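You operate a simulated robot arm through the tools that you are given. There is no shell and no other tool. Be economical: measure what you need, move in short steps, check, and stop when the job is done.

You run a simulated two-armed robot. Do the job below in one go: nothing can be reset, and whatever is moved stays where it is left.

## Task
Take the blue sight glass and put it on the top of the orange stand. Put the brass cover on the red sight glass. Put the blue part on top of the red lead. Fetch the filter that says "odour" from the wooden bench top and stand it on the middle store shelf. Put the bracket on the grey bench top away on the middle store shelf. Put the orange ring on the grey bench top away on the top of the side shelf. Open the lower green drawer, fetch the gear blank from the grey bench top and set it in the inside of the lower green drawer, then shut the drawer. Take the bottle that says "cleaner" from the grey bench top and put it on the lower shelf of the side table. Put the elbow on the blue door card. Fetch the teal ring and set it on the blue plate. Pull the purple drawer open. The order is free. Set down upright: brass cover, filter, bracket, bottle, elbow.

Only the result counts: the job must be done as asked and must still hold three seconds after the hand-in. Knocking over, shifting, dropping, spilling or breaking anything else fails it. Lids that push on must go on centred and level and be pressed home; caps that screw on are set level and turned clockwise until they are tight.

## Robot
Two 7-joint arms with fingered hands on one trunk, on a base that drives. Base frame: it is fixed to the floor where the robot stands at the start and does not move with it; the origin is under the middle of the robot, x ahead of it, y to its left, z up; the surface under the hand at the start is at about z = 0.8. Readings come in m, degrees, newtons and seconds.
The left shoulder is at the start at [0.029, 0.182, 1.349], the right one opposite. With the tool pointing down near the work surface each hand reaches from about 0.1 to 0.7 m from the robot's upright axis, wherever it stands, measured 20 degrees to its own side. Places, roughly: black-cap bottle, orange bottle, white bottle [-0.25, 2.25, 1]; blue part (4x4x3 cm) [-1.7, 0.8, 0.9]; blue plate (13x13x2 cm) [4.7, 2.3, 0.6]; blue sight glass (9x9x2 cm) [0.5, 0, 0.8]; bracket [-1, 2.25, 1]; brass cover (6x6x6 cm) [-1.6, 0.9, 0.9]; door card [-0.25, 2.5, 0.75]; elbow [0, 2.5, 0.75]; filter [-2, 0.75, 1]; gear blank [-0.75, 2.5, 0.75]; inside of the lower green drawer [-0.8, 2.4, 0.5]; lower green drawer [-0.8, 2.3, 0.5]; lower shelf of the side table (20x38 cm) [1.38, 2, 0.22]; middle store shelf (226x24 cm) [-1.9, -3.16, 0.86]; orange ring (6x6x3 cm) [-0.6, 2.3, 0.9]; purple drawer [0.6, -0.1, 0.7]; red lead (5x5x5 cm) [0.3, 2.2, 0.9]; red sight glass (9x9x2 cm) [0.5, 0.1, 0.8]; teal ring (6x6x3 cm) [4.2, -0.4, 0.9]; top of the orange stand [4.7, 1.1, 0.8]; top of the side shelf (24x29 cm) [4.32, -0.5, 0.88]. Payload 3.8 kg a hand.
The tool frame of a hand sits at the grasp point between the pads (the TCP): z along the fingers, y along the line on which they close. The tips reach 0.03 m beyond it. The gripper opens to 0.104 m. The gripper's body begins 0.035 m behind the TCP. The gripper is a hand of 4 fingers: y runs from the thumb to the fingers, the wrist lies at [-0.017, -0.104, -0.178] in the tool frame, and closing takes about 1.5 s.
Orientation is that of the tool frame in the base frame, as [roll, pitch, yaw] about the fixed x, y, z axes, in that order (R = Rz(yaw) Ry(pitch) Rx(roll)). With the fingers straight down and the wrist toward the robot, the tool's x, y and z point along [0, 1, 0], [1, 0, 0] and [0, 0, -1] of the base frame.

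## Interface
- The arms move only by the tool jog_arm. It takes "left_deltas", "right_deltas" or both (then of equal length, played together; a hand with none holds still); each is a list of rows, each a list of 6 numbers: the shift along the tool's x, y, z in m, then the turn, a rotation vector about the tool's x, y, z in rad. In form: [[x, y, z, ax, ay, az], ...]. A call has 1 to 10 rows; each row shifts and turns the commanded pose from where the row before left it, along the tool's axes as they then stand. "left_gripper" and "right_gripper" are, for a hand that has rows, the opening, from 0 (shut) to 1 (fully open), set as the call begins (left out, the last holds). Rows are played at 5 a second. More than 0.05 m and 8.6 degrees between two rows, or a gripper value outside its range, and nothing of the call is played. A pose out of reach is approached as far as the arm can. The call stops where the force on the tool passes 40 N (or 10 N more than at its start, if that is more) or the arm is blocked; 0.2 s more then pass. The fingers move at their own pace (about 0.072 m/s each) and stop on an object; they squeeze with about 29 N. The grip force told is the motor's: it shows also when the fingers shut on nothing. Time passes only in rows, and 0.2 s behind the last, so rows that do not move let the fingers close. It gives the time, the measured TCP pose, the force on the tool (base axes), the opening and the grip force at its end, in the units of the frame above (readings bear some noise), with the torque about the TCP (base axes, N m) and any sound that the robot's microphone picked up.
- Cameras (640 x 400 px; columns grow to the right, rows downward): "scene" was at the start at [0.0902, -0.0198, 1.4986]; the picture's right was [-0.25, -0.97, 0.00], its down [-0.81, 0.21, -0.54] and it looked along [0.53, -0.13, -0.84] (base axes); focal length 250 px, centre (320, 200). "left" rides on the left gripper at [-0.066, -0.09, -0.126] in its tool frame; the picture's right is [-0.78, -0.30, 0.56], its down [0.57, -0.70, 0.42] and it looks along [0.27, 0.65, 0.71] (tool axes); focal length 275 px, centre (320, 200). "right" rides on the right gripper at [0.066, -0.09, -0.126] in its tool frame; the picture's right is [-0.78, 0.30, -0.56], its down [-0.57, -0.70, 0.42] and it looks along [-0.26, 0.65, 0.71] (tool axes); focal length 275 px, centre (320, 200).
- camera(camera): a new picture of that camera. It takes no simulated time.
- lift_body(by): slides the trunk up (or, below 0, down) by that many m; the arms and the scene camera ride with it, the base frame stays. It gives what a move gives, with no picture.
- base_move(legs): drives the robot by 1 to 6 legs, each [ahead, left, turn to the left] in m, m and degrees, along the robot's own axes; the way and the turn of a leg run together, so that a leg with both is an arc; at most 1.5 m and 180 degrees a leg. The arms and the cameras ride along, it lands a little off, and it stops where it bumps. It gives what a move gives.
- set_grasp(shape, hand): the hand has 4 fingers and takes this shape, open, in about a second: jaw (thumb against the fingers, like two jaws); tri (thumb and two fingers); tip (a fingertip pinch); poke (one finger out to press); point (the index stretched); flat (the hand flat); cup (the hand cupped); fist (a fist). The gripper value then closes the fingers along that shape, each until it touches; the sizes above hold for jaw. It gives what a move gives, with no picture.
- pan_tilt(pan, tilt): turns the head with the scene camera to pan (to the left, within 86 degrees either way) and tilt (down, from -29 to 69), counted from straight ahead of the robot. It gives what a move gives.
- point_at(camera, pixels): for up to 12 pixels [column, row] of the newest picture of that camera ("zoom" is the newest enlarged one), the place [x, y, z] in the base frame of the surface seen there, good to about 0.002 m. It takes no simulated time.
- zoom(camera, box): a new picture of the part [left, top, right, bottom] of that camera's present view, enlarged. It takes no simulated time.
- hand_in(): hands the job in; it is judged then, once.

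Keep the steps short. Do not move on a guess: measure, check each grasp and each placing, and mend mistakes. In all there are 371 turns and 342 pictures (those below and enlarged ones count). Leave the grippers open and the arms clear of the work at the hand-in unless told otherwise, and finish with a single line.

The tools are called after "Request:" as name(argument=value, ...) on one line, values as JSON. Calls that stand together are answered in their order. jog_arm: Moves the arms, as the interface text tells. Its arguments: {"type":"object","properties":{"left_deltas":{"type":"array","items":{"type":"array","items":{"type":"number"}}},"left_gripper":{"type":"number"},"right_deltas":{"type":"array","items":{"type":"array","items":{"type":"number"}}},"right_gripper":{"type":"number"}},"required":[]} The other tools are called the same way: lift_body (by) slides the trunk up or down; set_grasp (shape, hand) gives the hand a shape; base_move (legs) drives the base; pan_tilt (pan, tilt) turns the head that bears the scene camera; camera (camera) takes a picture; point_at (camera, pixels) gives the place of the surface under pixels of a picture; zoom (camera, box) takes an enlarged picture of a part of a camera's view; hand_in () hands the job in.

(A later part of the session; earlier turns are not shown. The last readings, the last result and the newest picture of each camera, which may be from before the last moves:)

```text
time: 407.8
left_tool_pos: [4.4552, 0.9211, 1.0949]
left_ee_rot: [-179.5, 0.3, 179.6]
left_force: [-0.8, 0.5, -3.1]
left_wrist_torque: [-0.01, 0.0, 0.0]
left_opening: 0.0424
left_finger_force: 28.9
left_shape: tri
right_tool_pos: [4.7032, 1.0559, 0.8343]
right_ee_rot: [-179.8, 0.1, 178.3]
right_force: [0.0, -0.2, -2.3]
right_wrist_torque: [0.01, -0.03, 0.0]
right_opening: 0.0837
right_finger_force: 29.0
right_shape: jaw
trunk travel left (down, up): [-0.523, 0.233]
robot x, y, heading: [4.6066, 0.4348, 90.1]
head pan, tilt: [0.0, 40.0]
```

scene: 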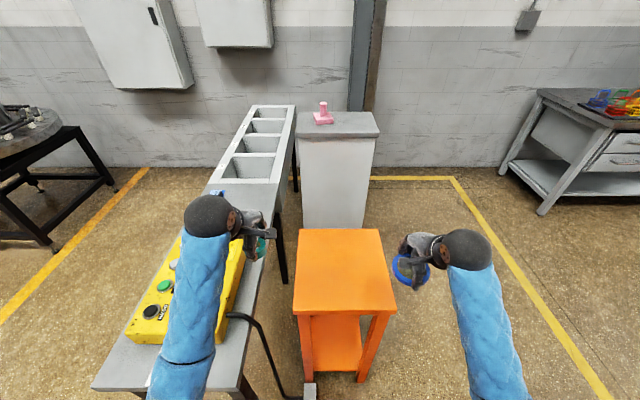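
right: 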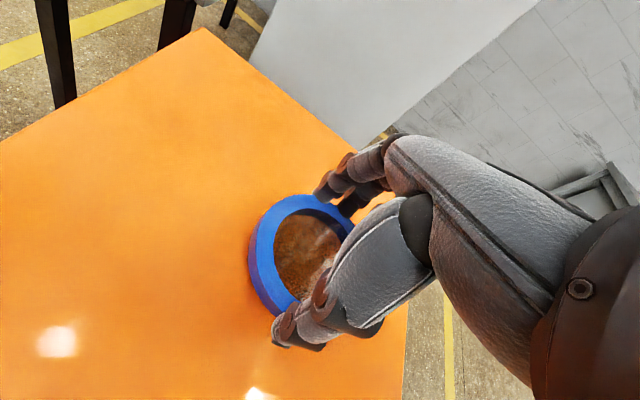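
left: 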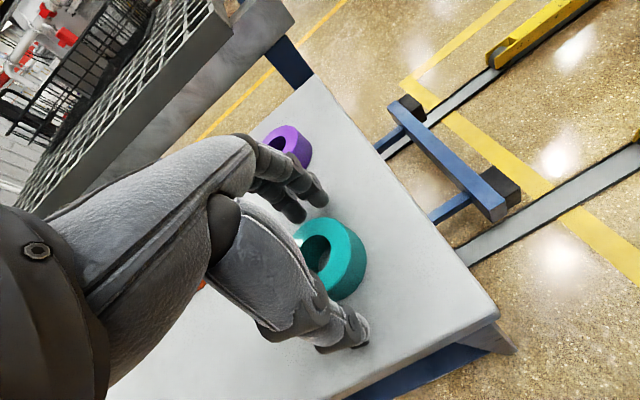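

Request:
jog_arm(right_deltas=[[0, 0, 0.0015, 0, 0, 0], [0, 0, 0.001, 0, 0, 0]])

Request:
camera(camera="right")

```text
time: 408.4
left_tool_pos: [4.4559, 0.9203, 1.0955]
left_ee_rot: [-179.5, 0.3, 179.8]
left_force: [-0.1, -0.1, -1.9]
left_wrist_torque: [-0.01, -0.02, 0.01]
left_opening: 0.0422
left_finger_force: 28.9
left_shape: tri
right_tool_pos: [4.7031, 1.055, 0.8342]
right_ee_rot: [-179.9, 0.2, 178.4]
right_force: [-0.1, 0.4, -1.6]
right_wrist_torque: [0.0, 0.04, 0.02]
right_opening: 0.0836
right_finger_force: 28.9
right_shape: jaw
right hand out of reach, approached as far as the arm can: row 2
trunk travel left (down, up): [-0.523, 0.233]
robot x, y, heading: [4.6079, 0.4356, 89.9]
head pan, tilt: [0.0, 40.0]
```

```text
155 pictures are left
```

right: 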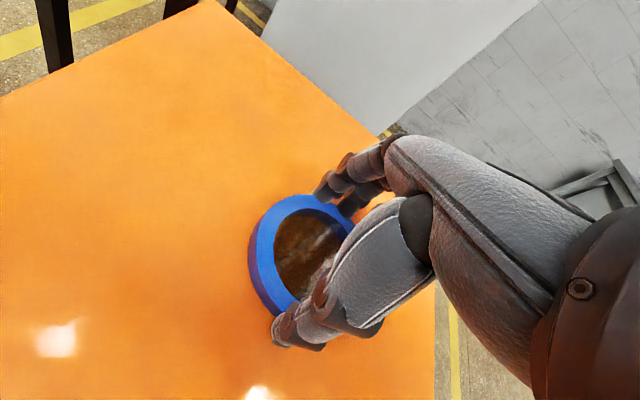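

Request:
lift_body(by=-0.003)

Request:
lift_body(by=-0.002)

```text
time: 408.9
left_tool_pos: [4.4557, 0.921, 1.0927]
left_ee_rot: [-179.6, 0.3, 179.7]
left_force: [-0.2, -1.1, -2.5]
left_wrist_torque: [-0.04, -0.04, 0.01]
left_opening: 0.0423
left_finger_force: 29.2
left_shape: tri
right_tool_pos: [4.7039, 1.0564, 0.8315]
right_ee_rot: [-180.0, 0.1, 178.5]
right_force: [-0.7, -0.7, 1.5]
right_wrist_torque: [0.05, -0.04, -0.03]
right_opening: 0.0836
right_finger_force: 28.7
right_shape: jaw
trunk travel left (down, up): [-0.52, 0.236]
robot x, y, heading: [4.6067, 0.4323, 90.0]
head pan, tilt: [0.0, 40.0]
```

```text
time: 409.4
left_tool_pos: [4.4556, 0.9188, 1.0902]
left_ee_rot: [-179.7, 0.4, 179.7]
left_force: [-0.5, 0.4, -2.0]
left_wrist_torque: [-0.02, -0.02, -0.03]
left_opening: 0.0425
left_finger_force: 28.7
left_shape: tri
right_tool_pos: [4.704, 1.0571, 0.8323]
right_ee_rot: [179.9, 0.1, 178.3]
right_force: [1.1, -2.3, 8.4]
right_wrist_torque: [-0.05, -0.03, -0.01]
right_opening: 0.0834
right_finger_force: 29.6
right_shape: jaw
trunk travel left (down, up): [-0.518, 0.238]
robot x, y, heading: [4.607, 0.4345, 89.7]
head pan, tilt: [0.0, 40.0]
```

Contact now (8 N). I open and rise.

Request:
jog_arm(right_deltas=[[0, 0, 0, 0, 0, 0], [0, 0, 0, 0, 0, 0], [0, 0, 0, 0, 0, 0]], right_gripper=1)

Request:
lift_body(by=0.12)

Request:
camera(camera="right")

Request:
camera(camera="scene")

```text
time: 410.2
left_tool_pos: [4.4548, 0.9184, 1.0907]
left_ee_rot: [-179.5, 0.4, 179.8]
left_force: [-0.4, 0.0, -3.0]
left_wrist_torque: [-0.03, -0.01, -0.02]
left_opening: 0.0424
left_finger_force: 29.3
left_shape: tri
right_tool_pos: [4.7039, 1.056, 0.8309]
right_ee_rot: [-179.8, 0.1, 178.4]
right_force: [-1.0, -2.5, 8.0]
right_wrist_torque: [0.36, -0.07, 0.0]
right_opening: 0.1024
right_finger_force: 0.1
right_shape: jaw
trunk travel left (down, up): [-0.518, 0.238]
robot x, y, heading: [4.6073, 0.4325, 90.2]
head pan, tilt: [0.0, 40.0]
```

```text
time: 411.7
left_tool_pos: [4.4559, 0.9203, 1.2105]
left_ee_rot: [-179.6, 0.3, 179.7]
left_force: [1.0, 0.2, -2.7]
left_wrist_torque: [0.02, -0.03, 0.01]
left_opening: 0.0422
left_finger_force: 28.9
left_shape: tri
right_tool_pos: [4.7046, 1.0573, 0.958]
right_ee_rot: [179.7, 0.2, 178.3]
right_force: [0.3, -0.3, -0.6]
right_wrist_torque: [0.0, 0.0, -0.02]
right_opening: 0.1037
right_finger_force: 0.1
right_shape: jaw
trunk travel left (down, up): [-0.638, 0.118]
robot x, y, heading: [4.6067, 0.4346, 90.0]
head pan, tilt: [0.0, 40.0]
```

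```text
154 pictures are left
```

right: 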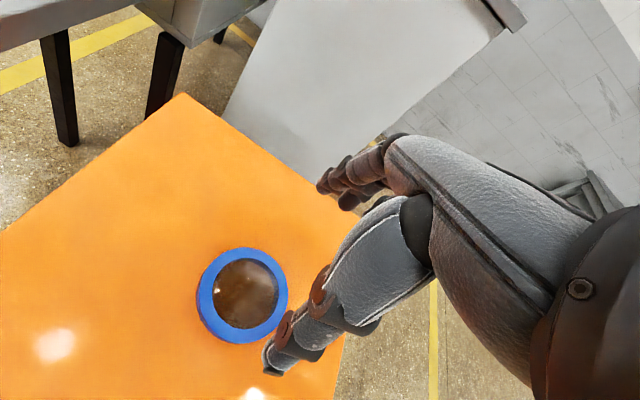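

```text
153 pictures are left
```

scene: 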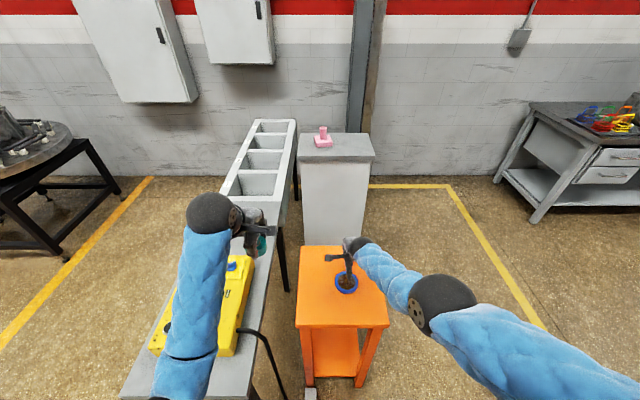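

Request:
jog_arm(right_deltas=[[-0.03, -0.035, -0.01, 0, 0, 0], [-0.03, -0.035, -0.01, 0, 0, 0], [-0.03, -0.035, 0, 0, 0, 0], [-0.03, -0.035, 0, 0, 0, 0]])

Request:
base_move(legs=[[-0.1, 0, 0], [0, -0.85, 0], [0.8, 0, 0]])

Request:
pan_tilt(pan=35, tilt=35)

Request:
camera(camera="scene")

```text
time: 412.7
left_tool_pos: [4.4568, 0.9201, 1.211]
left_ee_rot: [-179.7, 0.3, 179.7]
left_force: [-1.6, 0.5, -1.8]
left_wrist_torque: [-0.01, -0.02, -0.01]
left_opening: 0.0422
left_finger_force: 29.3
left_shape: tri
right_tool_pos: [4.8231, 0.9111, 0.9745]
right_ee_rot: [179.5, -0.1, 178.4]
right_force: [-0.6, -0.4, -0.6]
right_wrist_torque: [0.04, 0.0, -0.03]
right_opening: 0.1038
right_finger_force: 0.1
right_shape: jaw
trunk travel left (down, up): [-0.638, 0.118]
robot x, y, heading: [4.6051, 0.4352, 90.0]
head pan, tilt: [0.0, 40.0]
```

```text
time: 421.7
left_tool_pos: [5.3068, 1.6024, 1.211]
left_ee_rot: [-179.5, 0.2, 179.1]
left_force: [0.3, -0.6, -2.3]
left_wrist_torque: [-0.01, 0.0, 0.05]
left_opening: 0.0423
left_finger_force: 29.1
left_shape: tri
right_tool_pos: [5.6734, 1.5905, 0.9742]
right_ee_rot: [179.6, 0.1, 177.8]
right_force: [-0.9, 0.9, 0.5]
right_wrist_torque: [0.01, 0.0, 0.02]
right_opening: 0.1039
right_finger_force: 0.1
right_shape: jaw
trunk travel left (down, up): [-0.638, 0.118]
robot x, y, heading: [5.4511, 1.1154, 89.2]
head pan, tilt: [0.0, 40.0]
```

```text
time: 422.7
left_tool_pos: [5.3063, 1.6011, 1.2096]
left_ee_rot: [-179.6, 0.3, 179.2]
left_force: [0.6, 0.6, -2.5]
left_wrist_torque: [-0.04, 0.03, 0.02]
left_opening: 0.0424
left_finger_force: 29.6
left_shape: tri
right_tool_pos: [5.6742, 1.5896, 0.9739]
right_ee_rot: [179.5, 0.1, 177.7]
right_force: [0.3, -0.6, 0.0]
right_wrist_torque: [-0.02, 0.0, -0.04]
right_opening: 0.104
right_finger_force: 0.1
right_shape: jaw
trunk travel left (down, up): [-0.638, 0.118]
robot x, y, heading: [5.4523, 1.1164, 89.3]
head pan, tilt: [35.0, 35.0]
```

```text
152 pictures are left
```

scene: 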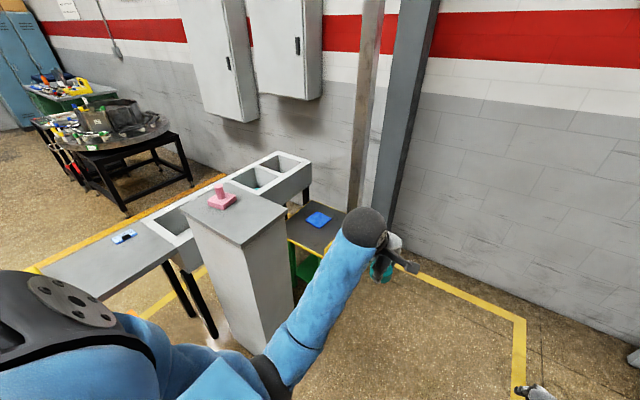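

Request:
point_at(camera="scene", pixels=[[318, 220], [307, 217], [331, 219], [298, 240], [320, 250], [330, 195], [290, 210], [262, 240], [350, 190], [380, 290]])

Request:
zoom(camera="scene", box=[260, 180, 380, 290])

```text
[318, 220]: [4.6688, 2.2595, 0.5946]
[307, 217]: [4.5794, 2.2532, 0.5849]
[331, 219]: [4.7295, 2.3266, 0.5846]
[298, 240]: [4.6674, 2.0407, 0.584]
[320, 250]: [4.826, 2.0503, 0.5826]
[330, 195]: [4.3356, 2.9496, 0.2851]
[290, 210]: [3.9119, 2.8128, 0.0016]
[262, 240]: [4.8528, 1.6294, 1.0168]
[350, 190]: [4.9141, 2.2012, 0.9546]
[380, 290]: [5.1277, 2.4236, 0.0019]
```

```text
3.64 times, centred on (320, 235) of scene
```

zoom: 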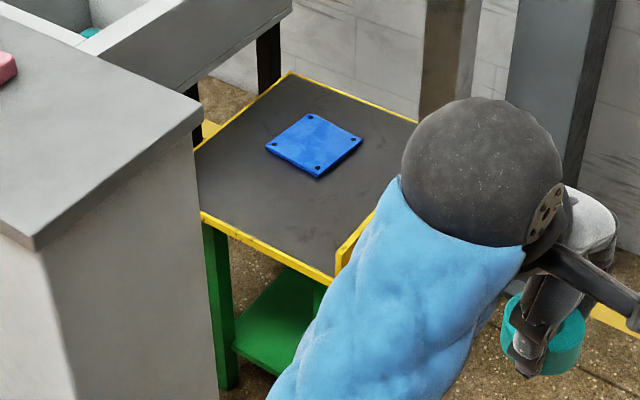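

Request:
base_move(legs=[[0, 0, 91], [-0.1, 0, 0], [0, -1.1, 0]])

Request:
pan_tilt(pan=10, tilt=45)

Request:
camera(camera="scene")

```text
time: 433.1
left_tool_pos: [5.1113, 2.1308, 1.2098]
left_ee_rot: [-179.4, 0.3, -93.6]
left_force: [-0.7, 0.5, -2.3]
left_wrist_torque: [0.01, 0.01, -0.02]
left_opening: 0.042
left_finger_force: 28.7
left_shape: tri
right_tool_pos: [5.1408, 2.4958, 0.9743]
right_ee_rot: [179.6, 0.0, -94.9]
right_force: [0.2, 0.2, -0.3]
right_wrist_torque: [-0.02, 0.01, -0.02]
right_opening: 0.1038
right_finger_force: 0.2
right_shape: jaw
trunk travel left (down, up): [-0.638, 0.118]
robot x, y, heading: [5.6052, 2.2574, 176.6]
head pan, tilt: [35.0, 35.0]
```

```text
time: 434.0
left_tool_pos: [5.1116, 2.1312, 1.2103]
left_ee_rot: [-179.5, 0.3, -93.7]
left_force: [0.6, 0.0, -2.1]
left_wrist_torque: [-0.01, 0.02, 0.02]
left_opening: 0.0421
left_finger_force: 29.1
left_shape: tri
right_tool_pos: [5.141, 2.4963, 0.9742]
right_ee_rot: [179.5, 0.1, -94.8]
right_force: [0.3, -0.6, -0.3]
right_wrist_torque: [-0.02, -0.03, 0.03]
right_opening: 0.1038
right_finger_force: 0.0
right_shape: jaw
trunk travel left (down, up): [-0.638, 0.118]
robot x, y, heading: [5.6071, 2.2563, 176.7]
head pan, tilt: [10.0, 45.0]
```

```text
150 pictures are left
```

scene: 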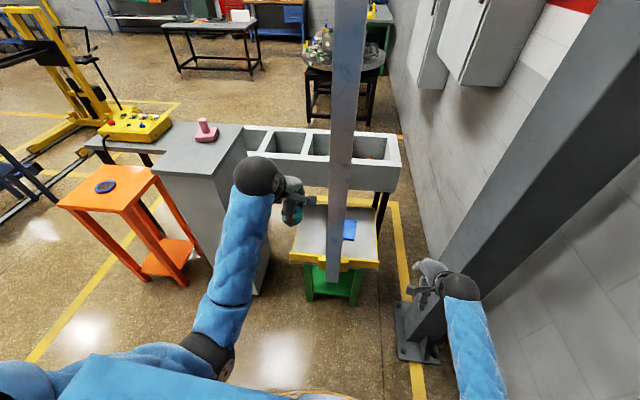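

Request:
point_at(camera="scene", pixels=[[335, 275], [345, 100], [350, 20], [340, 200], [349, 230], [300, 258], [375, 262], [410, 345], [440, 270], [310, 240], [375, 240], [325, 300]])

Request:
zoom(camera="scene", box=[260, 170, 420, 320])

```text
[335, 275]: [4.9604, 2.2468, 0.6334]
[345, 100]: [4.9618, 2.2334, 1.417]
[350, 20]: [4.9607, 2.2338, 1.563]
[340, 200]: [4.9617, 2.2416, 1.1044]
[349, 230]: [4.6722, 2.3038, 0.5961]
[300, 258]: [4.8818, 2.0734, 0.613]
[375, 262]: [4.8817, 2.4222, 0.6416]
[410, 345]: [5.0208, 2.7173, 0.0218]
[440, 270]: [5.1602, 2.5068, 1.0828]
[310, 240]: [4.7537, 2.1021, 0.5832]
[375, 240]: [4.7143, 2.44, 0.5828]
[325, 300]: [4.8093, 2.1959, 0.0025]
```

```text
2.67 times, centred on (340, 245) of scene
```

zoom: 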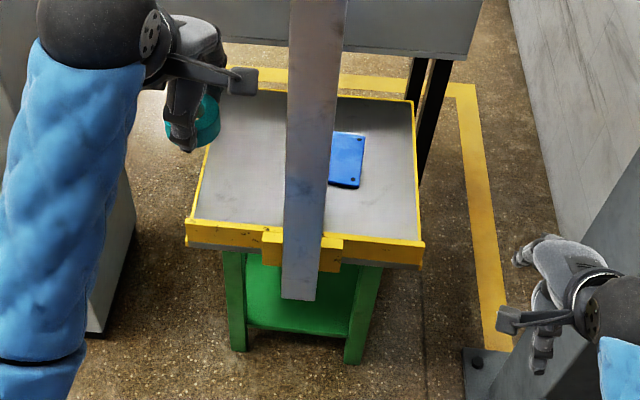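

The bar hangs in front of the plate, so I come in from the left of it, heading about 150°. First I tuck the right arm back.

Request:
jog_arm(right_deltas=[[-0.02, -0.045, 0, 0, 0, 0], [-0.02, -0.045, 0, 0, 0, 0], [-0.02, -0.045, 0, 0, 0, 0], [-0.02, -0.045, 0, 0, 0, 0]])

Request:
base_move(legs=[[0, 0.38, 0], [0, 0, -26.7], [0.25, 0.1, 0]])

Request:
camera(camera="scene")

```text
time: 435.0
left_tool_pos: [5.1126, 2.1318, 1.2115]
left_ee_rot: [-179.6, 0.3, -93.4]
left_force: [0.6, 0.4, -1.6]
left_wrist_torque: [0.03, -0.01, -0.03]
left_opening: 0.0422
left_finger_force: 29.0
left_shape: tri
right_tool_pos: [5.3234, 2.5629, 0.9736]
right_ee_rot: [179.4, 0.0, -94.8]
right_force: [-0.2, 0.1, -0.4]
right_wrist_torque: [0.02, 0.01, -0.01]
right_opening: 0.1041
right_finger_force: 0.1
right_shape: jaw
trunk travel left (down, up): [-0.638, 0.118]
robot x, y, heading: [5.6059, 2.2577, 176.7]
head pan, tilt: [10.0, 45.0]
```

```text
time: 440.2
left_tool_pos: [4.8259, 2.0435, 1.2099]
left_ee_rot: [-179.6, 0.3, -121.5]
left_force: [-0.3, -0.3, -3.2]
left_wrist_torque: [0.03, 0.0, -0.02]
left_opening: 0.0416
left_finger_force: 28.8
left_shape: tri
right_tool_pos: [5.2156, 2.3253, 0.9719]
right_ee_rot: [179.5, 0.1, -122.9]
right_force: [-1.3, -0.1, 0.1]
right_wrist_torque: [0.01, -0.01, 0.05]
right_opening: 0.1037
right_finger_force: 0.0
right_shape: jaw
trunk travel left (down, up): [-0.638, 0.118]
robot x, y, heading: [5.3181, 1.9203, 148.8]
head pan, tilt: [10.0, 45.0]
```

```text
148 pictures are left
```

scene: 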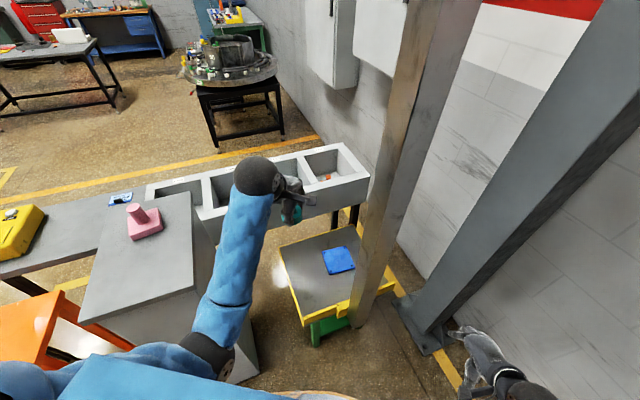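

Request:
zoom(camera="scene", box=[270, 210, 400, 330])

Request:
point_at(camera="zoom", pixels=[[255, 130], [335, 115], [350, 190], [280, 205], [305, 160], [330, 320], [400, 250], [120, 200], [200, 340]])

```text
3.33 times, centred on (335, 270) of scene
```

zoom: 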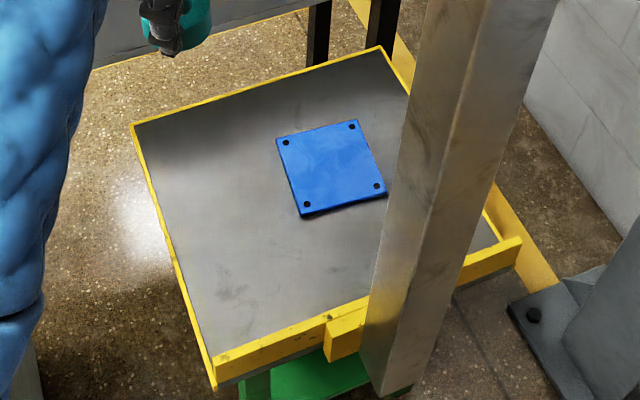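

```text
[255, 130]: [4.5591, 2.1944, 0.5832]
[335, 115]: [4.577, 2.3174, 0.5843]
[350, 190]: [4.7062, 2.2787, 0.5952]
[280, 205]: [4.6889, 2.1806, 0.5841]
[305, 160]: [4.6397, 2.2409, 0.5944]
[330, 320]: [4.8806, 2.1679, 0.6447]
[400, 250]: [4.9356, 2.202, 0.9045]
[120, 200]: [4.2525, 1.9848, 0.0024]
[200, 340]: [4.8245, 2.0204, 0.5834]
```

Request:
point_at(camera="scene", pixels=[[190, 196], [195, 290], [85, 315], [112, 210], [150, 300], [198, 240]])

```text
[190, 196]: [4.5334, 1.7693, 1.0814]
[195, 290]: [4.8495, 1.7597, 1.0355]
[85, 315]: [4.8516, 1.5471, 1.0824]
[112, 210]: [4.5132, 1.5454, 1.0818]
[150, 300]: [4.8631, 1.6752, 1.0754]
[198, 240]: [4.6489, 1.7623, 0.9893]
```

Request:
base_move(legs=[[0.13, 0, 0]])

Request:
lift_body(by=-0.3)

Request:
camera(camera="scene")

```text
time: 441.5
left_tool_pos: [4.7181, 2.1089, 1.2094]
left_ee_rot: [-179.6, 0.3, -121.6]
left_force: [-0.3, 0.2, -2.7]
left_wrist_torque: [-0.02, -0.03, 0.0]
left_opening: 0.0422
left_finger_force: 29.0
left_shape: tri
right_tool_pos: [5.1071, 2.3912, 0.9717]
right_ee_rot: [179.6, 0.2, -122.9]
right_force: [0.3, -0.2, 0.7]
right_wrist_torque: [-0.01, 0.01, -0.02]
right_opening: 0.104
right_finger_force: 0.1
right_shape: jaw
trunk travel left (down, up): [-0.638, 0.118]
robot x, y, heading: [5.21, 1.9892, 148.6]
head pan, tilt: [10.0, 45.0]
```

```text
time: 444.5
left_tool_pos: [4.7178, 2.1082, 0.9115]
left_ee_rot: [-179.5, 0.3, -121.5]
left_force: [0.4, -0.1, -2.2]
left_wrist_torque: [0.03, -0.03, -0.01]
left_opening: 0.042
left_finger_force: 29.1
left_shape: tri
right_tool_pos: [5.1075, 2.3908, 0.6728]
right_ee_rot: [179.6, 0.1, -122.8]
right_force: [1.0, 0.3, 0.6]
right_wrist_torque: [0.02, 0.02, 0.02]
right_opening: 0.1038
right_finger_force: 0.1
right_shape: jaw
trunk travel left (down, up): [-0.338, 0.418]
robot x, y, heading: [5.208, 1.9856, 148.5]
head pan, tilt: [10.0, 45.0]
```

```text
146 pictures are left
```

scene: 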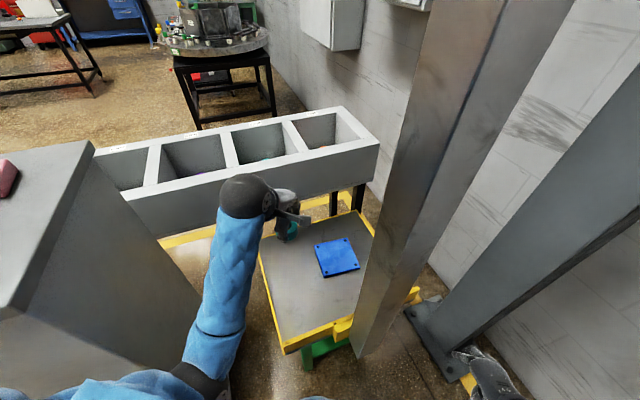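

Request:
jog_arm(left_deltas=[[-0.025, 0.033, 0, 0, 0, 0], [-0.025, 0.033, 0, 0, 0, 0], [-0.025, 0.033, 0, 0, 0, 0], [-0.0245, 0.0335, 0, 0, 0, 0], [0, 0, 0.04, 0, 0, 0], [0, 0, 0.04, 0, 0, 0], [0, 0, 0.04, 0, 0, 0]])

Request:
camera(camera="scene")

Request:
camera(camera="left")

```text
time: 446.1
left_tool_pos: [4.6568, 2.2578, 0.79]
left_ee_rot: [-179.5, 0.2, -121.5]
left_force: [0.0, -0.1, -2.2]
left_wrist_torque: [0.01, 0.01, 0.0]
left_opening: 0.0418
left_finger_force: 28.8
left_shape: tri
right_tool_pos: [5.1081, 2.3908, 0.6728]
right_ee_rot: [179.6, 0.1, -122.8]
right_force: [-0.3, 0.8, -0.5]
right_wrist_torque: [0.06, -0.03, -0.01]
right_opening: 0.1041
right_finger_force: 0.0
right_shape: jaw
trunk travel left (down, up): [-0.338, 0.418]
robot x, y, heading: [5.209, 1.9886, 148.5]
head pan, tilt: [10.0, 45.0]
```

```text
145 pictures are left
```

scene: 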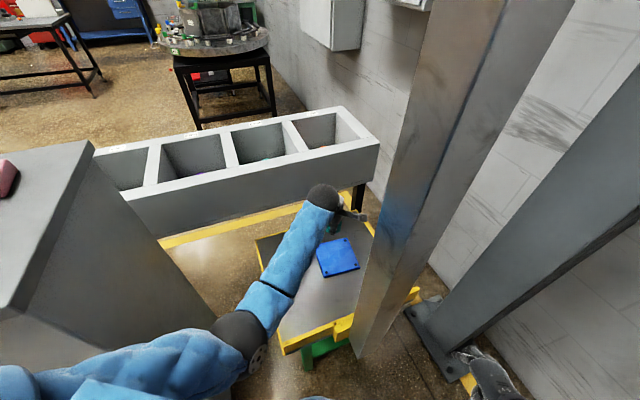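

```text
144 pictures are left
```

left: 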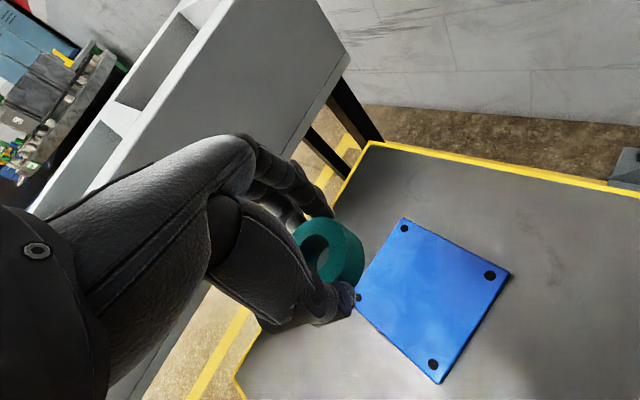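

Request:
point_at(camera="left", pixels=[[404, 224], [503, 272], [437, 377], [434, 297], [420, 260]])

```text
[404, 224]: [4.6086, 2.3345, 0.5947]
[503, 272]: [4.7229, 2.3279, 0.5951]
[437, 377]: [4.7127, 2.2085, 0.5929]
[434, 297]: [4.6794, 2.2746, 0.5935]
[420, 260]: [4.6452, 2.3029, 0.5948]
```

Request:
jog_arm(left_deltas=[[-0.0138, 0.0014, 0, 0, 0, 0], [0, 0, 0, 0, 0, 0]])

Request:
lift_body(by=-0.13)

Request:
camera(camera="left")

```text
time: 446.7
left_tool_pos: [4.6603, 2.2695, 0.7891]
left_ee_rot: [-179.6, 0.0, -121.3]
left_force: [-1.4, 0.3, -2.4]
left_wrist_torque: [-0.01, 0.01, 0.02]
left_opening: 0.0422
left_finger_force: 28.7
left_shape: tri
right_tool_pos: [5.1069, 2.3908, 0.6721]
right_ee_rot: [179.7, 0.1, -122.9]
right_force: [0.0, 1.0, 0.1]
right_wrist_torque: [0.01, 0.01, 0.02]
right_opening: 0.1036
right_finger_force: 0.2
right_shape: jaw
trunk travel left (down, up): [-0.338, 0.418]
robot x, y, heading: [5.2135, 1.9847, 148.9]
head pan, tilt: [10.0, 45.0]
```

```text
time: 448.3
left_tool_pos: [4.6301, 2.253, 0.6642]
left_ee_rot: [178.8, -3.1, -119.9]
left_force: [-0.1, 0.2, -2.5]
left_wrist_torque: [0.04, 0.0, -0.04]
left_opening: 0.0419
left_finger_force: 28.7
left_shape: tri
right_tool_pos: [5.1075, 2.3904, 0.5426]
right_ee_rot: [179.6, 0.1, -122.9]
right_force: [-0.3, -0.2, -0.2]
right_wrist_torque: [-0.03, -0.02, 0.02]
right_opening: 0.1038
right_finger_force: 0.1
right_shape: jaw
trunk travel left (down, up): [-0.208, 0.548]
robot x, y, heading: [5.2123, 1.9883, 148.8]
head pan, tilt: [10.0, 45.0]
```

```text
143 pictures are left
```

left: 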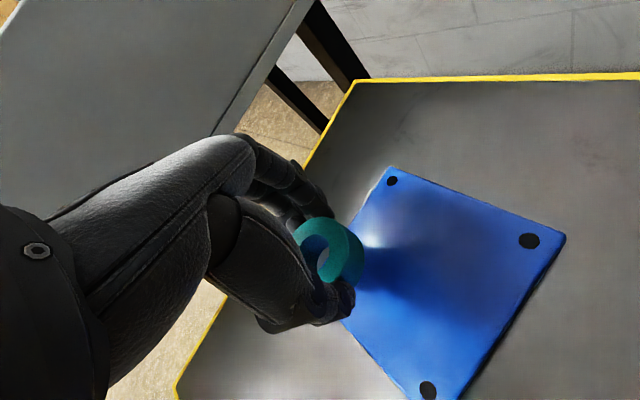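

Request:
jog_arm(left_deltas=[[-0.015, -0.01, 0, 0.02, -0.027, 0], [-0.016, -0.01, 0, 0, -0.027, 0], [0, 0, 0, 0, 0, 0]])

Request:
camera(camera="left")

Request:
camera(camera="scene")

```text
time: 449.3
left_tool_pos: [4.6277, 2.2506, 0.6711]
left_ee_rot: [177.7, -3.0, -118.4]
left_force: [0.2, 1.0, -2.7]
left_wrist_torque: [-0.02, -0.05, -0.02]
left_opening: 0.0418
left_finger_force: 28.9
left_shape: tri
right_tool_pos: [5.107, 2.3904, 0.5424]
right_ee_rot: [179.7, 0.1, -122.9]
right_force: [0.3, 0.0, 0.1]
right_wrist_torque: [-0.02, 0.0, 0.0]
right_opening: 0.104
right_finger_force: 0.1
right_shape: jaw
trunk travel left (down, up): [-0.208, 0.548]
robot x, y, heading: [5.2111, 1.9845, 149.0]
head pan, tilt: [10.0, 45.0]
stopped in row 3 (left hand): the arm was blocked; the commanded pose is now the measured one
```

```text
142 pictures are left
```

left: 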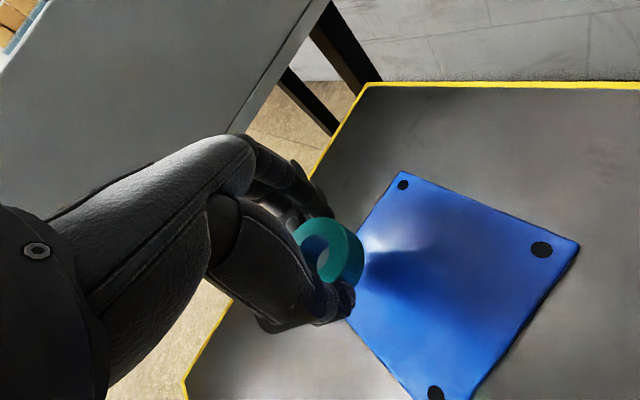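

```text
141 pictures are left
```

scene: 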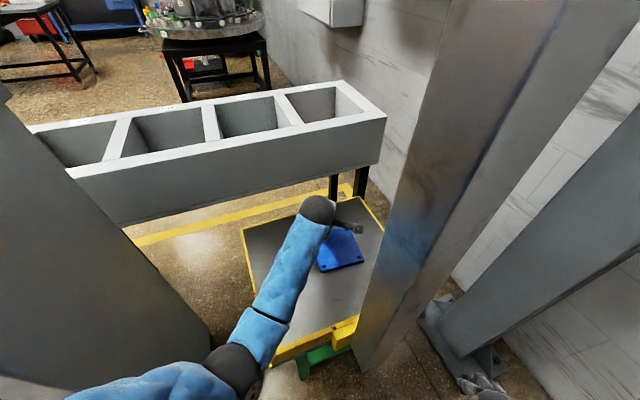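

Request:
lift_body(by=0.13)

Request:
base_move(legs=[[0.03, -0.02, 0]])

Request:
jog_arm(left_deltas=[[-0.005, -0.005, 0, 0.02, -0.027, -0.02], [-0.005, -0.005, 0, 0.02, -0.027, -0.02]])

```text
time: 450.8
left_tool_pos: [4.623, 2.2428, 0.7978]
left_ee_rot: [177.8, -3.6, -118.0]
left_force: [0.9, 0.8, -2.1]
left_wrist_torque: [0.02, 0.0, 0.02]
left_opening: 0.0418
left_finger_force: 28.9
left_shape: tri
right_tool_pos: [5.1065, 2.391, 0.6709]
right_ee_rot: [179.7, 0.1, -122.9]
right_force: [0.2, -0.1, 0.6]
right_wrist_torque: [0.04, -0.02, 0.0]
right_opening: 0.1039
right_finger_force: 0.0
right_shape: jaw
trunk travel left (down, up): [-0.338, 0.418]
robot x, y, heading: [5.2091, 1.9842, 148.6]
head pan, tilt: [10.0, 45.0]
```

```text
time: 451.7
left_tool_pos: [4.6083, 2.2775, 0.7993]
left_ee_rot: [177.8, -3.6, -117.9]
left_force: [-0.3, 0.6, -2.3]
left_wrist_torque: [0.0, -0.02, -0.05]
left_opening: 0.0418
left_finger_force: 29.4
left_shape: tri
right_tool_pos: [5.0904, 2.4251, 0.671]
right_ee_rot: [179.7, -0.1, -122.9]
right_force: [-0.8, 0.2, 0.1]
right_wrist_torque: [-0.02, 0.0, 0.02]
right_opening: 0.1039
right_finger_force: 0.0
right_shape: jaw
trunk travel left (down, up): [-0.338, 0.418]
robot x, y, heading: [5.1951, 2.0227, 149.0]
head pan, tilt: [10.0, 45.0]
```

```text
time: 452.3
left_tool_pos: [4.6083, 2.2671, 0.7973]
left_ee_rot: [179.5, -1.8, -114.8]
left_force: [0.3, -1.1, -2.4]
left_wrist_torque: [0.05, -0.02, -0.05]
left_opening: 0.0419
left_finger_force: 28.8
left_shape: tri
right_tool_pos: [5.0923, 2.4242, 0.6722]
right_ee_rot: [179.5, 0.1, -123.0]
right_force: [-0.1, 0.3, 0.5]
right_wrist_torque: [0.01, 0.02, 0.0]
right_opening: 0.104
right_finger_force: 0.1
right_shape: jaw
trunk travel left (down, up): [-0.338, 0.418]
robot x, y, heading: [5.1961, 2.0235, 148.6]
head pan, tilt: [10.0, 45.0]
```

Request:
jog_arm(left_deltas=[[-0.0127, -0.024, 0, 0, -0.015, 0], [-0.0127, -0.024, 0, 0, -0.015, 0], [0, 0, 0.04, 0, 0, 0], [0, 0, 0.04, 0, 0, 0], [0, 0, 0.03, 0, 0, 0]])

Request:
camera(camera="left")

```text
time: 453.0
left_tool_pos: [4.5867, 2.2675, 0.862]
left_ee_rot: [170.1, -2.2, -112.7]
left_force: [0.0, -1.3, -2.3]
left_wrist_torque: [0.01, -0.05, -0.02]
left_opening: 0.0418
left_finger_force: 29.1
left_shape: tri
right_tool_pos: [5.0916, 2.4238, 0.672]
right_ee_rot: [179.6, 0.1, -122.9]
right_force: [0.4, 0.2, -0.1]
right_wrist_torque: [0.0, -0.04, -0.01]
right_opening: 0.1039
right_finger_force: 0.1
right_shape: jaw
trunk travel left (down, up): [-0.338, 0.418]
robot x, y, heading: [5.1928, 2.0198, 149.0]
head pan, tilt: [10.0, 45.0]
stopped in row 3 (left hand): the arm was blocked; the commanded pose is now the measured one
```

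```text
140 pictures are left
```

left: 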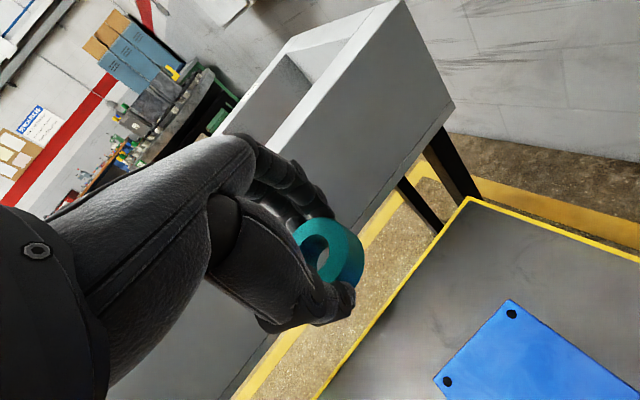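

The left arm binds when reaching towards the robot's midline. I retract it, turn the base to heading ~135° so the plate lies to its own side, and come again.

Request:
jog_arm(left_deltas=[[0.02, -0.04, 0, 0, 0, 0], [0.02, -0.04, 0, 0, 0, 0], [0.02, -0.04, 0, 0, 0, 0], [0.02, -0.04, 0, 0, 0, 0], [0.02, -0.03, 0, 0, 0, 0]])

Request:
camera(camera="scene")

```text
time: 453.6
left_tool_pos: [4.5801, 2.2184, 0.9662]
left_ee_rot: [157.7, -1.8, -110.9]
left_force: [-0.2, -0.1, -2.7]
left_wrist_torque: [-0.01, -0.01, 0.02]
left_opening: 0.0417
left_finger_force: 28.7
left_shape: tri
right_tool_pos: [5.0916, 2.4242, 0.671]
right_ee_rot: [179.6, 0.1, -122.9]
right_force: [0.3, 0.8, 0.6]
right_wrist_torque: [-0.01, 0.03, 0.0]
right_opening: 0.104
right_finger_force: 0.1
right_shape: jaw
trunk travel left (down, up): [-0.338, 0.418]
robot x, y, heading: [5.1947, 2.0169, 148.6]
head pan, tilt: [10.0, 45.0]
stopped in row 3 (left hand): the arm was blocked; the commanded pose is now the measured one
```

```text
139 pictures are left
```

scene: 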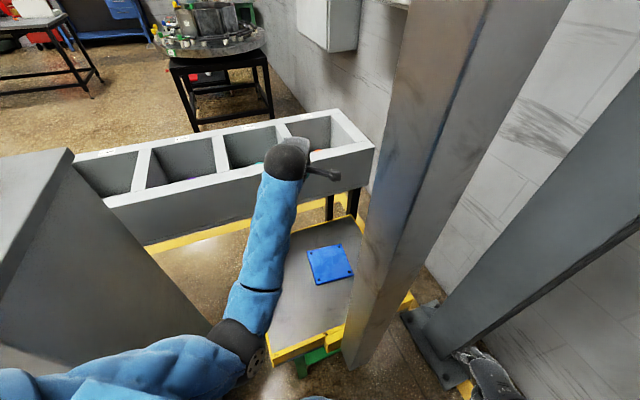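

Request:
point_at(camera="scene", pixels=[[225, 345], [250, 310], [285, 165], [130, 365], [40, 385], [200, 320], [265, 250]])

```text
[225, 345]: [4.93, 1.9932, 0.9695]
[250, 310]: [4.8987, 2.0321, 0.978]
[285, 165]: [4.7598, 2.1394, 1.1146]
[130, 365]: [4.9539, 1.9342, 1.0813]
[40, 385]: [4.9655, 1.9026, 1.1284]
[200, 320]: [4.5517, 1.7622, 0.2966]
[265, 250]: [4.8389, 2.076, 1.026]
```

Request:
jog_arm(left_deltas=[[0.04, 0, 0, 0, 0, 0], [0.04, -0.02, 0, 0.05, 0, -0.03], [0.04, -0.02, 0, 0.08, 0, -0.03], [0.02, -0.03, 0, 0.1, 0, -0.03], [0, -0.03, 0, 0.1, 0, -0.03]])

```text
time: 454.9
left_tool_pos: [4.6275, 2.0591, 0.9405]
left_ee_rot: [176.8, 0.2, -104.5]
left_force: [-0.3, -0.2, -2.8]
left_wrist_torque: [0.03, -0.02, 0.01]
left_opening: 0.0415
left_finger_force: 29.4
left_shape: tri
right_tool_pos: [5.092, 2.4248, 0.6721]
right_ee_rot: [179.6, -0.1, -122.9]
right_force: [0.9, 0.1, 0.9]
right_wrist_torque: [0.0, -0.04, 0.01]
right_opening: 0.1038
right_finger_force: 0.0
right_shape: jaw
trunk travel left (down, up): [-0.338, 0.418]
robot x, y, heading: [5.1931, 2.0184, 148.9]
head pan, tilt: [10.0, 45.0]
```

Request:
base_move(legs=[[0, 0, -15]])

Request:
camera(camera="scene")

Request:
camera(camera="left")

```text
time: 456.1
left_tool_pos: [4.6582, 2.209, 0.9411]
left_ee_rot: [176.7, 0.3, -120.0]
left_force: [-0.1, 0.8, -3.1]
left_wrist_torque: [-0.01, 0.0, 0.03]
left_opening: 0.0416
left_finger_force: 28.8
left_shape: tri
right_tool_pos: [5.2036, 2.437, 0.6715]
right_ee_rot: [179.6, -0.1, -138.3]
right_force: [0.2, 0.4, 0.0]
right_wrist_torque: [-0.01, 0.0, -0.02]
right_opening: 0.104
right_finger_force: 0.2
right_shape: jaw
trunk travel left (down, up): [-0.338, 0.418]
robot x, y, heading: [5.1965, 2.0197, 133.3]
head pan, tilt: [10.0, 45.0]
```

```text
138 pictures are left
```

scene: 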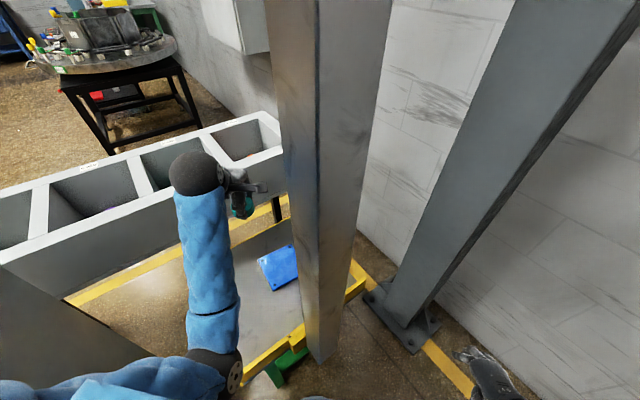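

```text
137 pictures are left
```

left: 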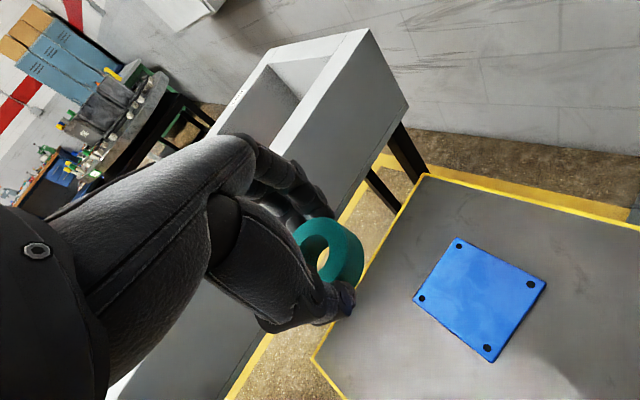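

Request:
jog_arm(left_deltas=[[-0.0275, 0.0135, 0, 0.029, 0, 0], [-0.0275, 0.0135, 0, 0.029, 0, 0], [0, 0, 0.04, 0, 0, 0], [0, 0, 0.04, 0, 0, 0], [0, 0, 0.04, 0, 0, 0], [0, 0, 0.04, 0, 0, 0]])

Request:
camera(camera="left")

```text
time: 457.8
left_tool_pos: [4.6295, 2.2662, 0.8036]
left_ee_rot: [176.7, -1.1, -118.6]
left_force: [0.6, -0.3, -2.5]
left_wrist_torque: [-0.01, 0.01, -0.02]
left_opening: 0.0415
left_finger_force: 29.1
left_shape: tri
right_tool_pos: [5.2042, 2.4363, 0.6718]
right_ee_rot: [179.5, 0.1, -138.3]
right_force: [0.6, 0.2, -0.4]
right_wrist_torque: [0.0, -0.02, -0.03]
right_opening: 0.1037
right_finger_force: 0.0
right_shape: jaw
trunk travel left (down, up): [-0.338, 0.418]
robot x, y, heading: [5.1918, 2.022, 133.3]
head pan, tilt: [10.0, 45.0]
stopped in row 6 (left hand): the arm was blocked; the commanded pose is now the measured one
```

```text
136 pictures are left
```

left: 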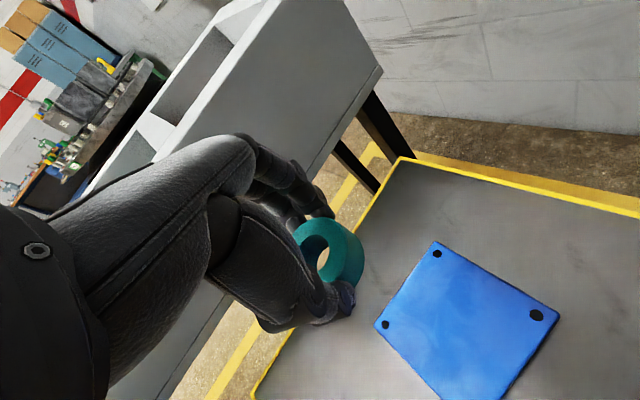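

Request:
jog_arm(left_deltas=[[0.04, 0, -0.03, 0.0, 0, 0], [0.03, 0, -0.03, 0.02, 0, 0.05], [0, 0, -0.03, 0.02, 0, 0.1], [0, 0, 0, 0.02, 0, 0.1], [0, 0, 0, 0, 0, 0.06], [0, 0, 0, 0, 0, 0]])

Request:
camera(camera="scene")

```text
time: 459.1
left_tool_pos: [4.6024, 2.2054, 0.8933]
left_ee_rot: [-179.4, -1.0, -136.6]
left_force: [-0.5, -0.5, -2.7]
left_wrist_torque: [0.01, -0.01, 0.01]
left_opening: 0.0413
left_finger_force: 28.6
left_shape: tri
right_tool_pos: [5.2034, 2.4366, 0.673]
right_ee_rot: [179.6, 0.1, -138.4]
right_force: [0.1, 0.2, -0.9]
right_wrist_torque: [0.0, -0.01, 0.03]
right_opening: 0.1036
right_finger_force: 0.0
right_shape: jaw
trunk travel left (down, up): [-0.338, 0.418]
robot x, y, heading: [5.1944, 2.025, 132.9]
head pan, tilt: [10.0, 45.0]
```

```text
135 pictures are left
```

scene: 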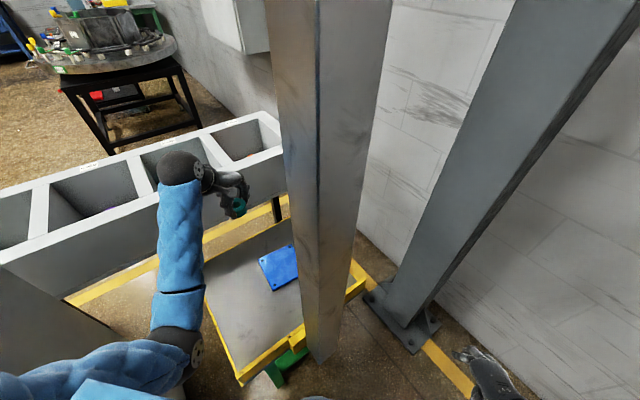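

Request:
base_move(legs=[[0.006, -0.088, 0]])

Request:
camera(camera="left")

Request:
camera(camera="scene")

```text
time: 460.2
left_tool_pos: [4.6629, 2.2715, 0.8939]
left_ee_rot: [-179.2, -1.1, -136.7]
left_force: [0.7, -0.1, -1.9]
left_wrist_torque: [-0.04, 0.0, 0.01]
left_opening: 0.0414
left_finger_force: 28.1
left_shape: tri
right_tool_pos: [5.2644, 2.5022, 0.6719]
right_ee_rot: [179.6, 0.0, -138.4]
right_force: [0.6, 0.3, -0.2]
right_wrist_torque: [0.0, 0.02, -0.02]
right_opening: 0.104
right_finger_force: 0.1
right_shape: jaw
trunk travel left (down, up): [-0.338, 0.418]
robot x, y, heading: [5.2511, 2.0813, 133.3]
head pan, tilt: [10.0, 45.0]
```

```text
134 pictures are left
```

left: 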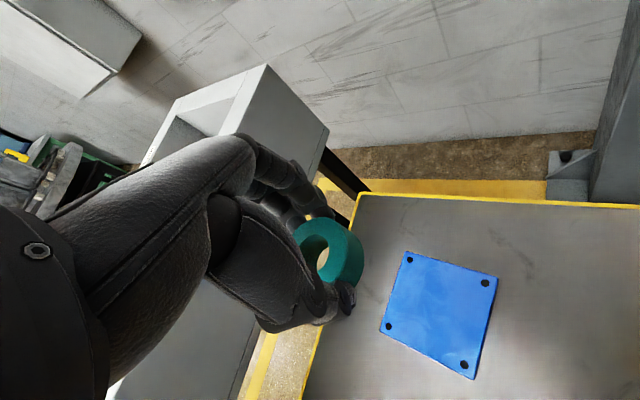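

```text
133 pictures are left
```

scene: 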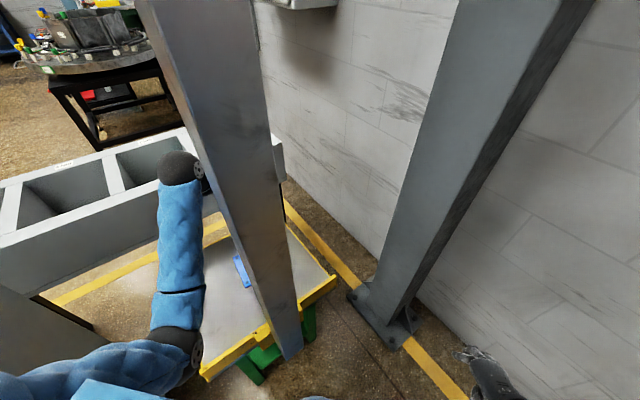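

Request:
lift_body(by=-0.22)

Request:
camera(camera="left")

```text
time: 462.6
left_tool_pos: [4.6652, 2.2861, 0.7067]
left_ee_rot: [178.2, -3.4, -137.2]
left_force: [0.2, -0.1, -3.5]
left_wrist_torque: [-0.04, -0.04, -0.03]
left_opening: 0.0415
left_finger_force: 28.5
left_shape: tri
right_tool_pos: [5.2747, 2.5114, 0.4575]
right_ee_rot: [178.5, -1.1, -139.7]
right_force: [0.3, -0.4, 0.1]
right_wrist_torque: [-0.02, -0.03, 0.0]
right_opening: 0.1037
right_finger_force: 0.1
right_shape: jaw
trunk travel left (down, up): [-0.118, 0.638]
robot x, y, heading: [5.2489, 2.0924, 132.2]
head pan, tilt: [10.0, 45.0]
```

```text
132 pictures are left
```

left: 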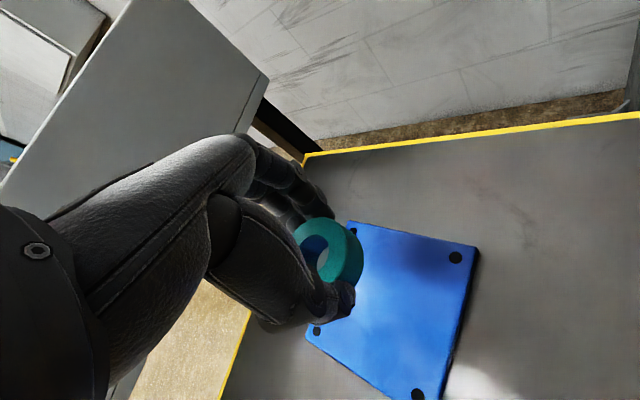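

Request:
lift_body(by=0.15)

Request:
camera(camera="scene")

Request:
camera(camera="left")

```text
time: 464.3
left_tool_pos: [4.6612, 2.272, 0.8229]
left_ee_rot: [-179.2, -1.0, -136.7]
left_force: [-0.6, 0.4, -2.6]
left_wrist_torque: [0.01, -0.01, -0.05]
left_opening: 0.0416
left_finger_force: 28.9
left_shape: tri
right_tool_pos: [5.2637, 2.5016, 0.6014]
right_ee_rot: [179.6, 0.1, -138.4]
right_force: [0.5, -0.1, 0.4]
right_wrist_torque: [-0.02, 0.02, 0.03]
right_opening: 0.1039
right_finger_force: 0.0
right_shape: jaw
trunk travel left (down, up): [-0.268, 0.488]
robot x, y, heading: [5.2527, 2.0859, 133.1]
head pan, tilt: [10.0, 45.0]
```

```text
131 pictures are left
```

scene: 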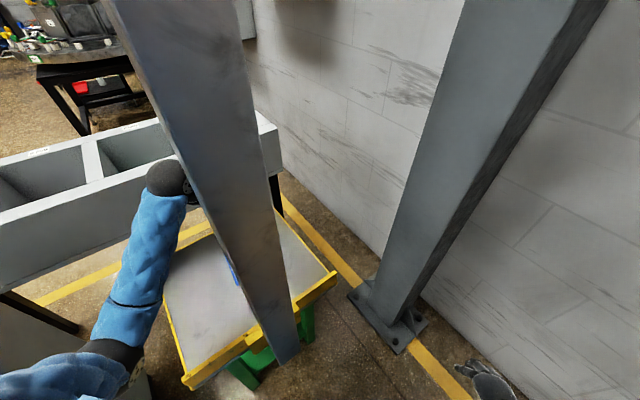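

```text
130 pictures are left
```

left: 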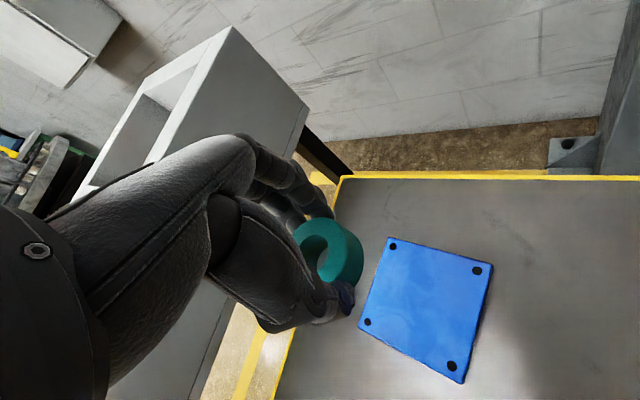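

Now I check whether the stand or plate moved.

Request:
point_at(camera="left", pixels=[[390, 240], [489, 268], [457, 378], [340, 176], [636, 178], [300, 340], [420, 305]])

Request:
point_at(camera="scene", pixels=[[110, 350], [125, 330], [200, 370], [250, 340], [335, 280], [185, 380], [270, 240], [60, 375]])

```text
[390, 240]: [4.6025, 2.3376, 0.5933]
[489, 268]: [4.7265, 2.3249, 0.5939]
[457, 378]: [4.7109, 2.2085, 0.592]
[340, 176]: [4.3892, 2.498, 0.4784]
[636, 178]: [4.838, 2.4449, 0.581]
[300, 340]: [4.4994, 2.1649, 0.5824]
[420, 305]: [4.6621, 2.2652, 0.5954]
```

```text
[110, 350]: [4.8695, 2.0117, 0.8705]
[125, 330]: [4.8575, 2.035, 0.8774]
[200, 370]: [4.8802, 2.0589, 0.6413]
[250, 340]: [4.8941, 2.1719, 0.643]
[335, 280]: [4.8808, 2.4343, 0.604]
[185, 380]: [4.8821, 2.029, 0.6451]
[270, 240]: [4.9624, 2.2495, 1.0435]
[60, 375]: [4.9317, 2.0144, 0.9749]
```

Plate and stand are unmoved. The elbow met the stand's lip, so I keep the trunk higher and reach down with a straighter arm instead.

Request:
lift_body(by=0.11)

Request:
jog_arm(left_deltas=[[0, 0, 0.03, 0, 0, 0], [0, 0, 0.03, 0, 0, 0], [0, 0, 0.03, 0, 0, 0], [0, 0, 0.03, 0, 0, 0]])

```text
time: 465.7
left_tool_pos: [4.6628, 2.2717, 0.9323]
left_ee_rot: [-179.3, -1.0, -136.7]
left_force: [-0.5, -0.4, -2.5]
left_wrist_torque: [-0.02, 0.0, 0.01]
left_opening: 0.0415
left_finger_force: 28.5
left_shape: tri
right_tool_pos: [5.2634, 2.5021, 0.7116]
right_ee_rot: [179.7, -0.1, -138.5]
right_force: [-0.2, 1.0, -0.1]
right_wrist_torque: [0.01, 0.0, 0.0]
right_opening: 0.1037
right_finger_force: 0.1
right_shape: jaw
trunk travel left (down, up): [-0.378, 0.378]
robot x, y, heading: [5.2564, 2.0817, 133.3]
head pan, tilt: [10.0, 45.0]
```

```text
time: 466.7
left_tool_pos: [4.6608, 2.2692, 0.8135]
left_ee_rot: [-179.3, -1.0, -136.7]
left_force: [0.3, 0.5, -2.6]
left_wrist_torque: [0.0, -0.05, 0.0]
left_opening: 0.0412
left_finger_force: 29.1
left_shape: tri
right_tool_pos: [5.264, 2.502, 0.7117]
right_ee_rot: [179.6, 0.0, -138.5]
right_force: [-0.3, 1.0, 0.2]
right_wrist_torque: [-0.02, 0.01, -0.02]
right_opening: 0.1039
right_finger_force: 0.0
right_shape: jaw
trunk travel left (down, up): [-0.378, 0.378]
robot x, y, heading: [5.2584, 2.0824, 133.3]
head pan, tilt: [10.0, 45.0]
```

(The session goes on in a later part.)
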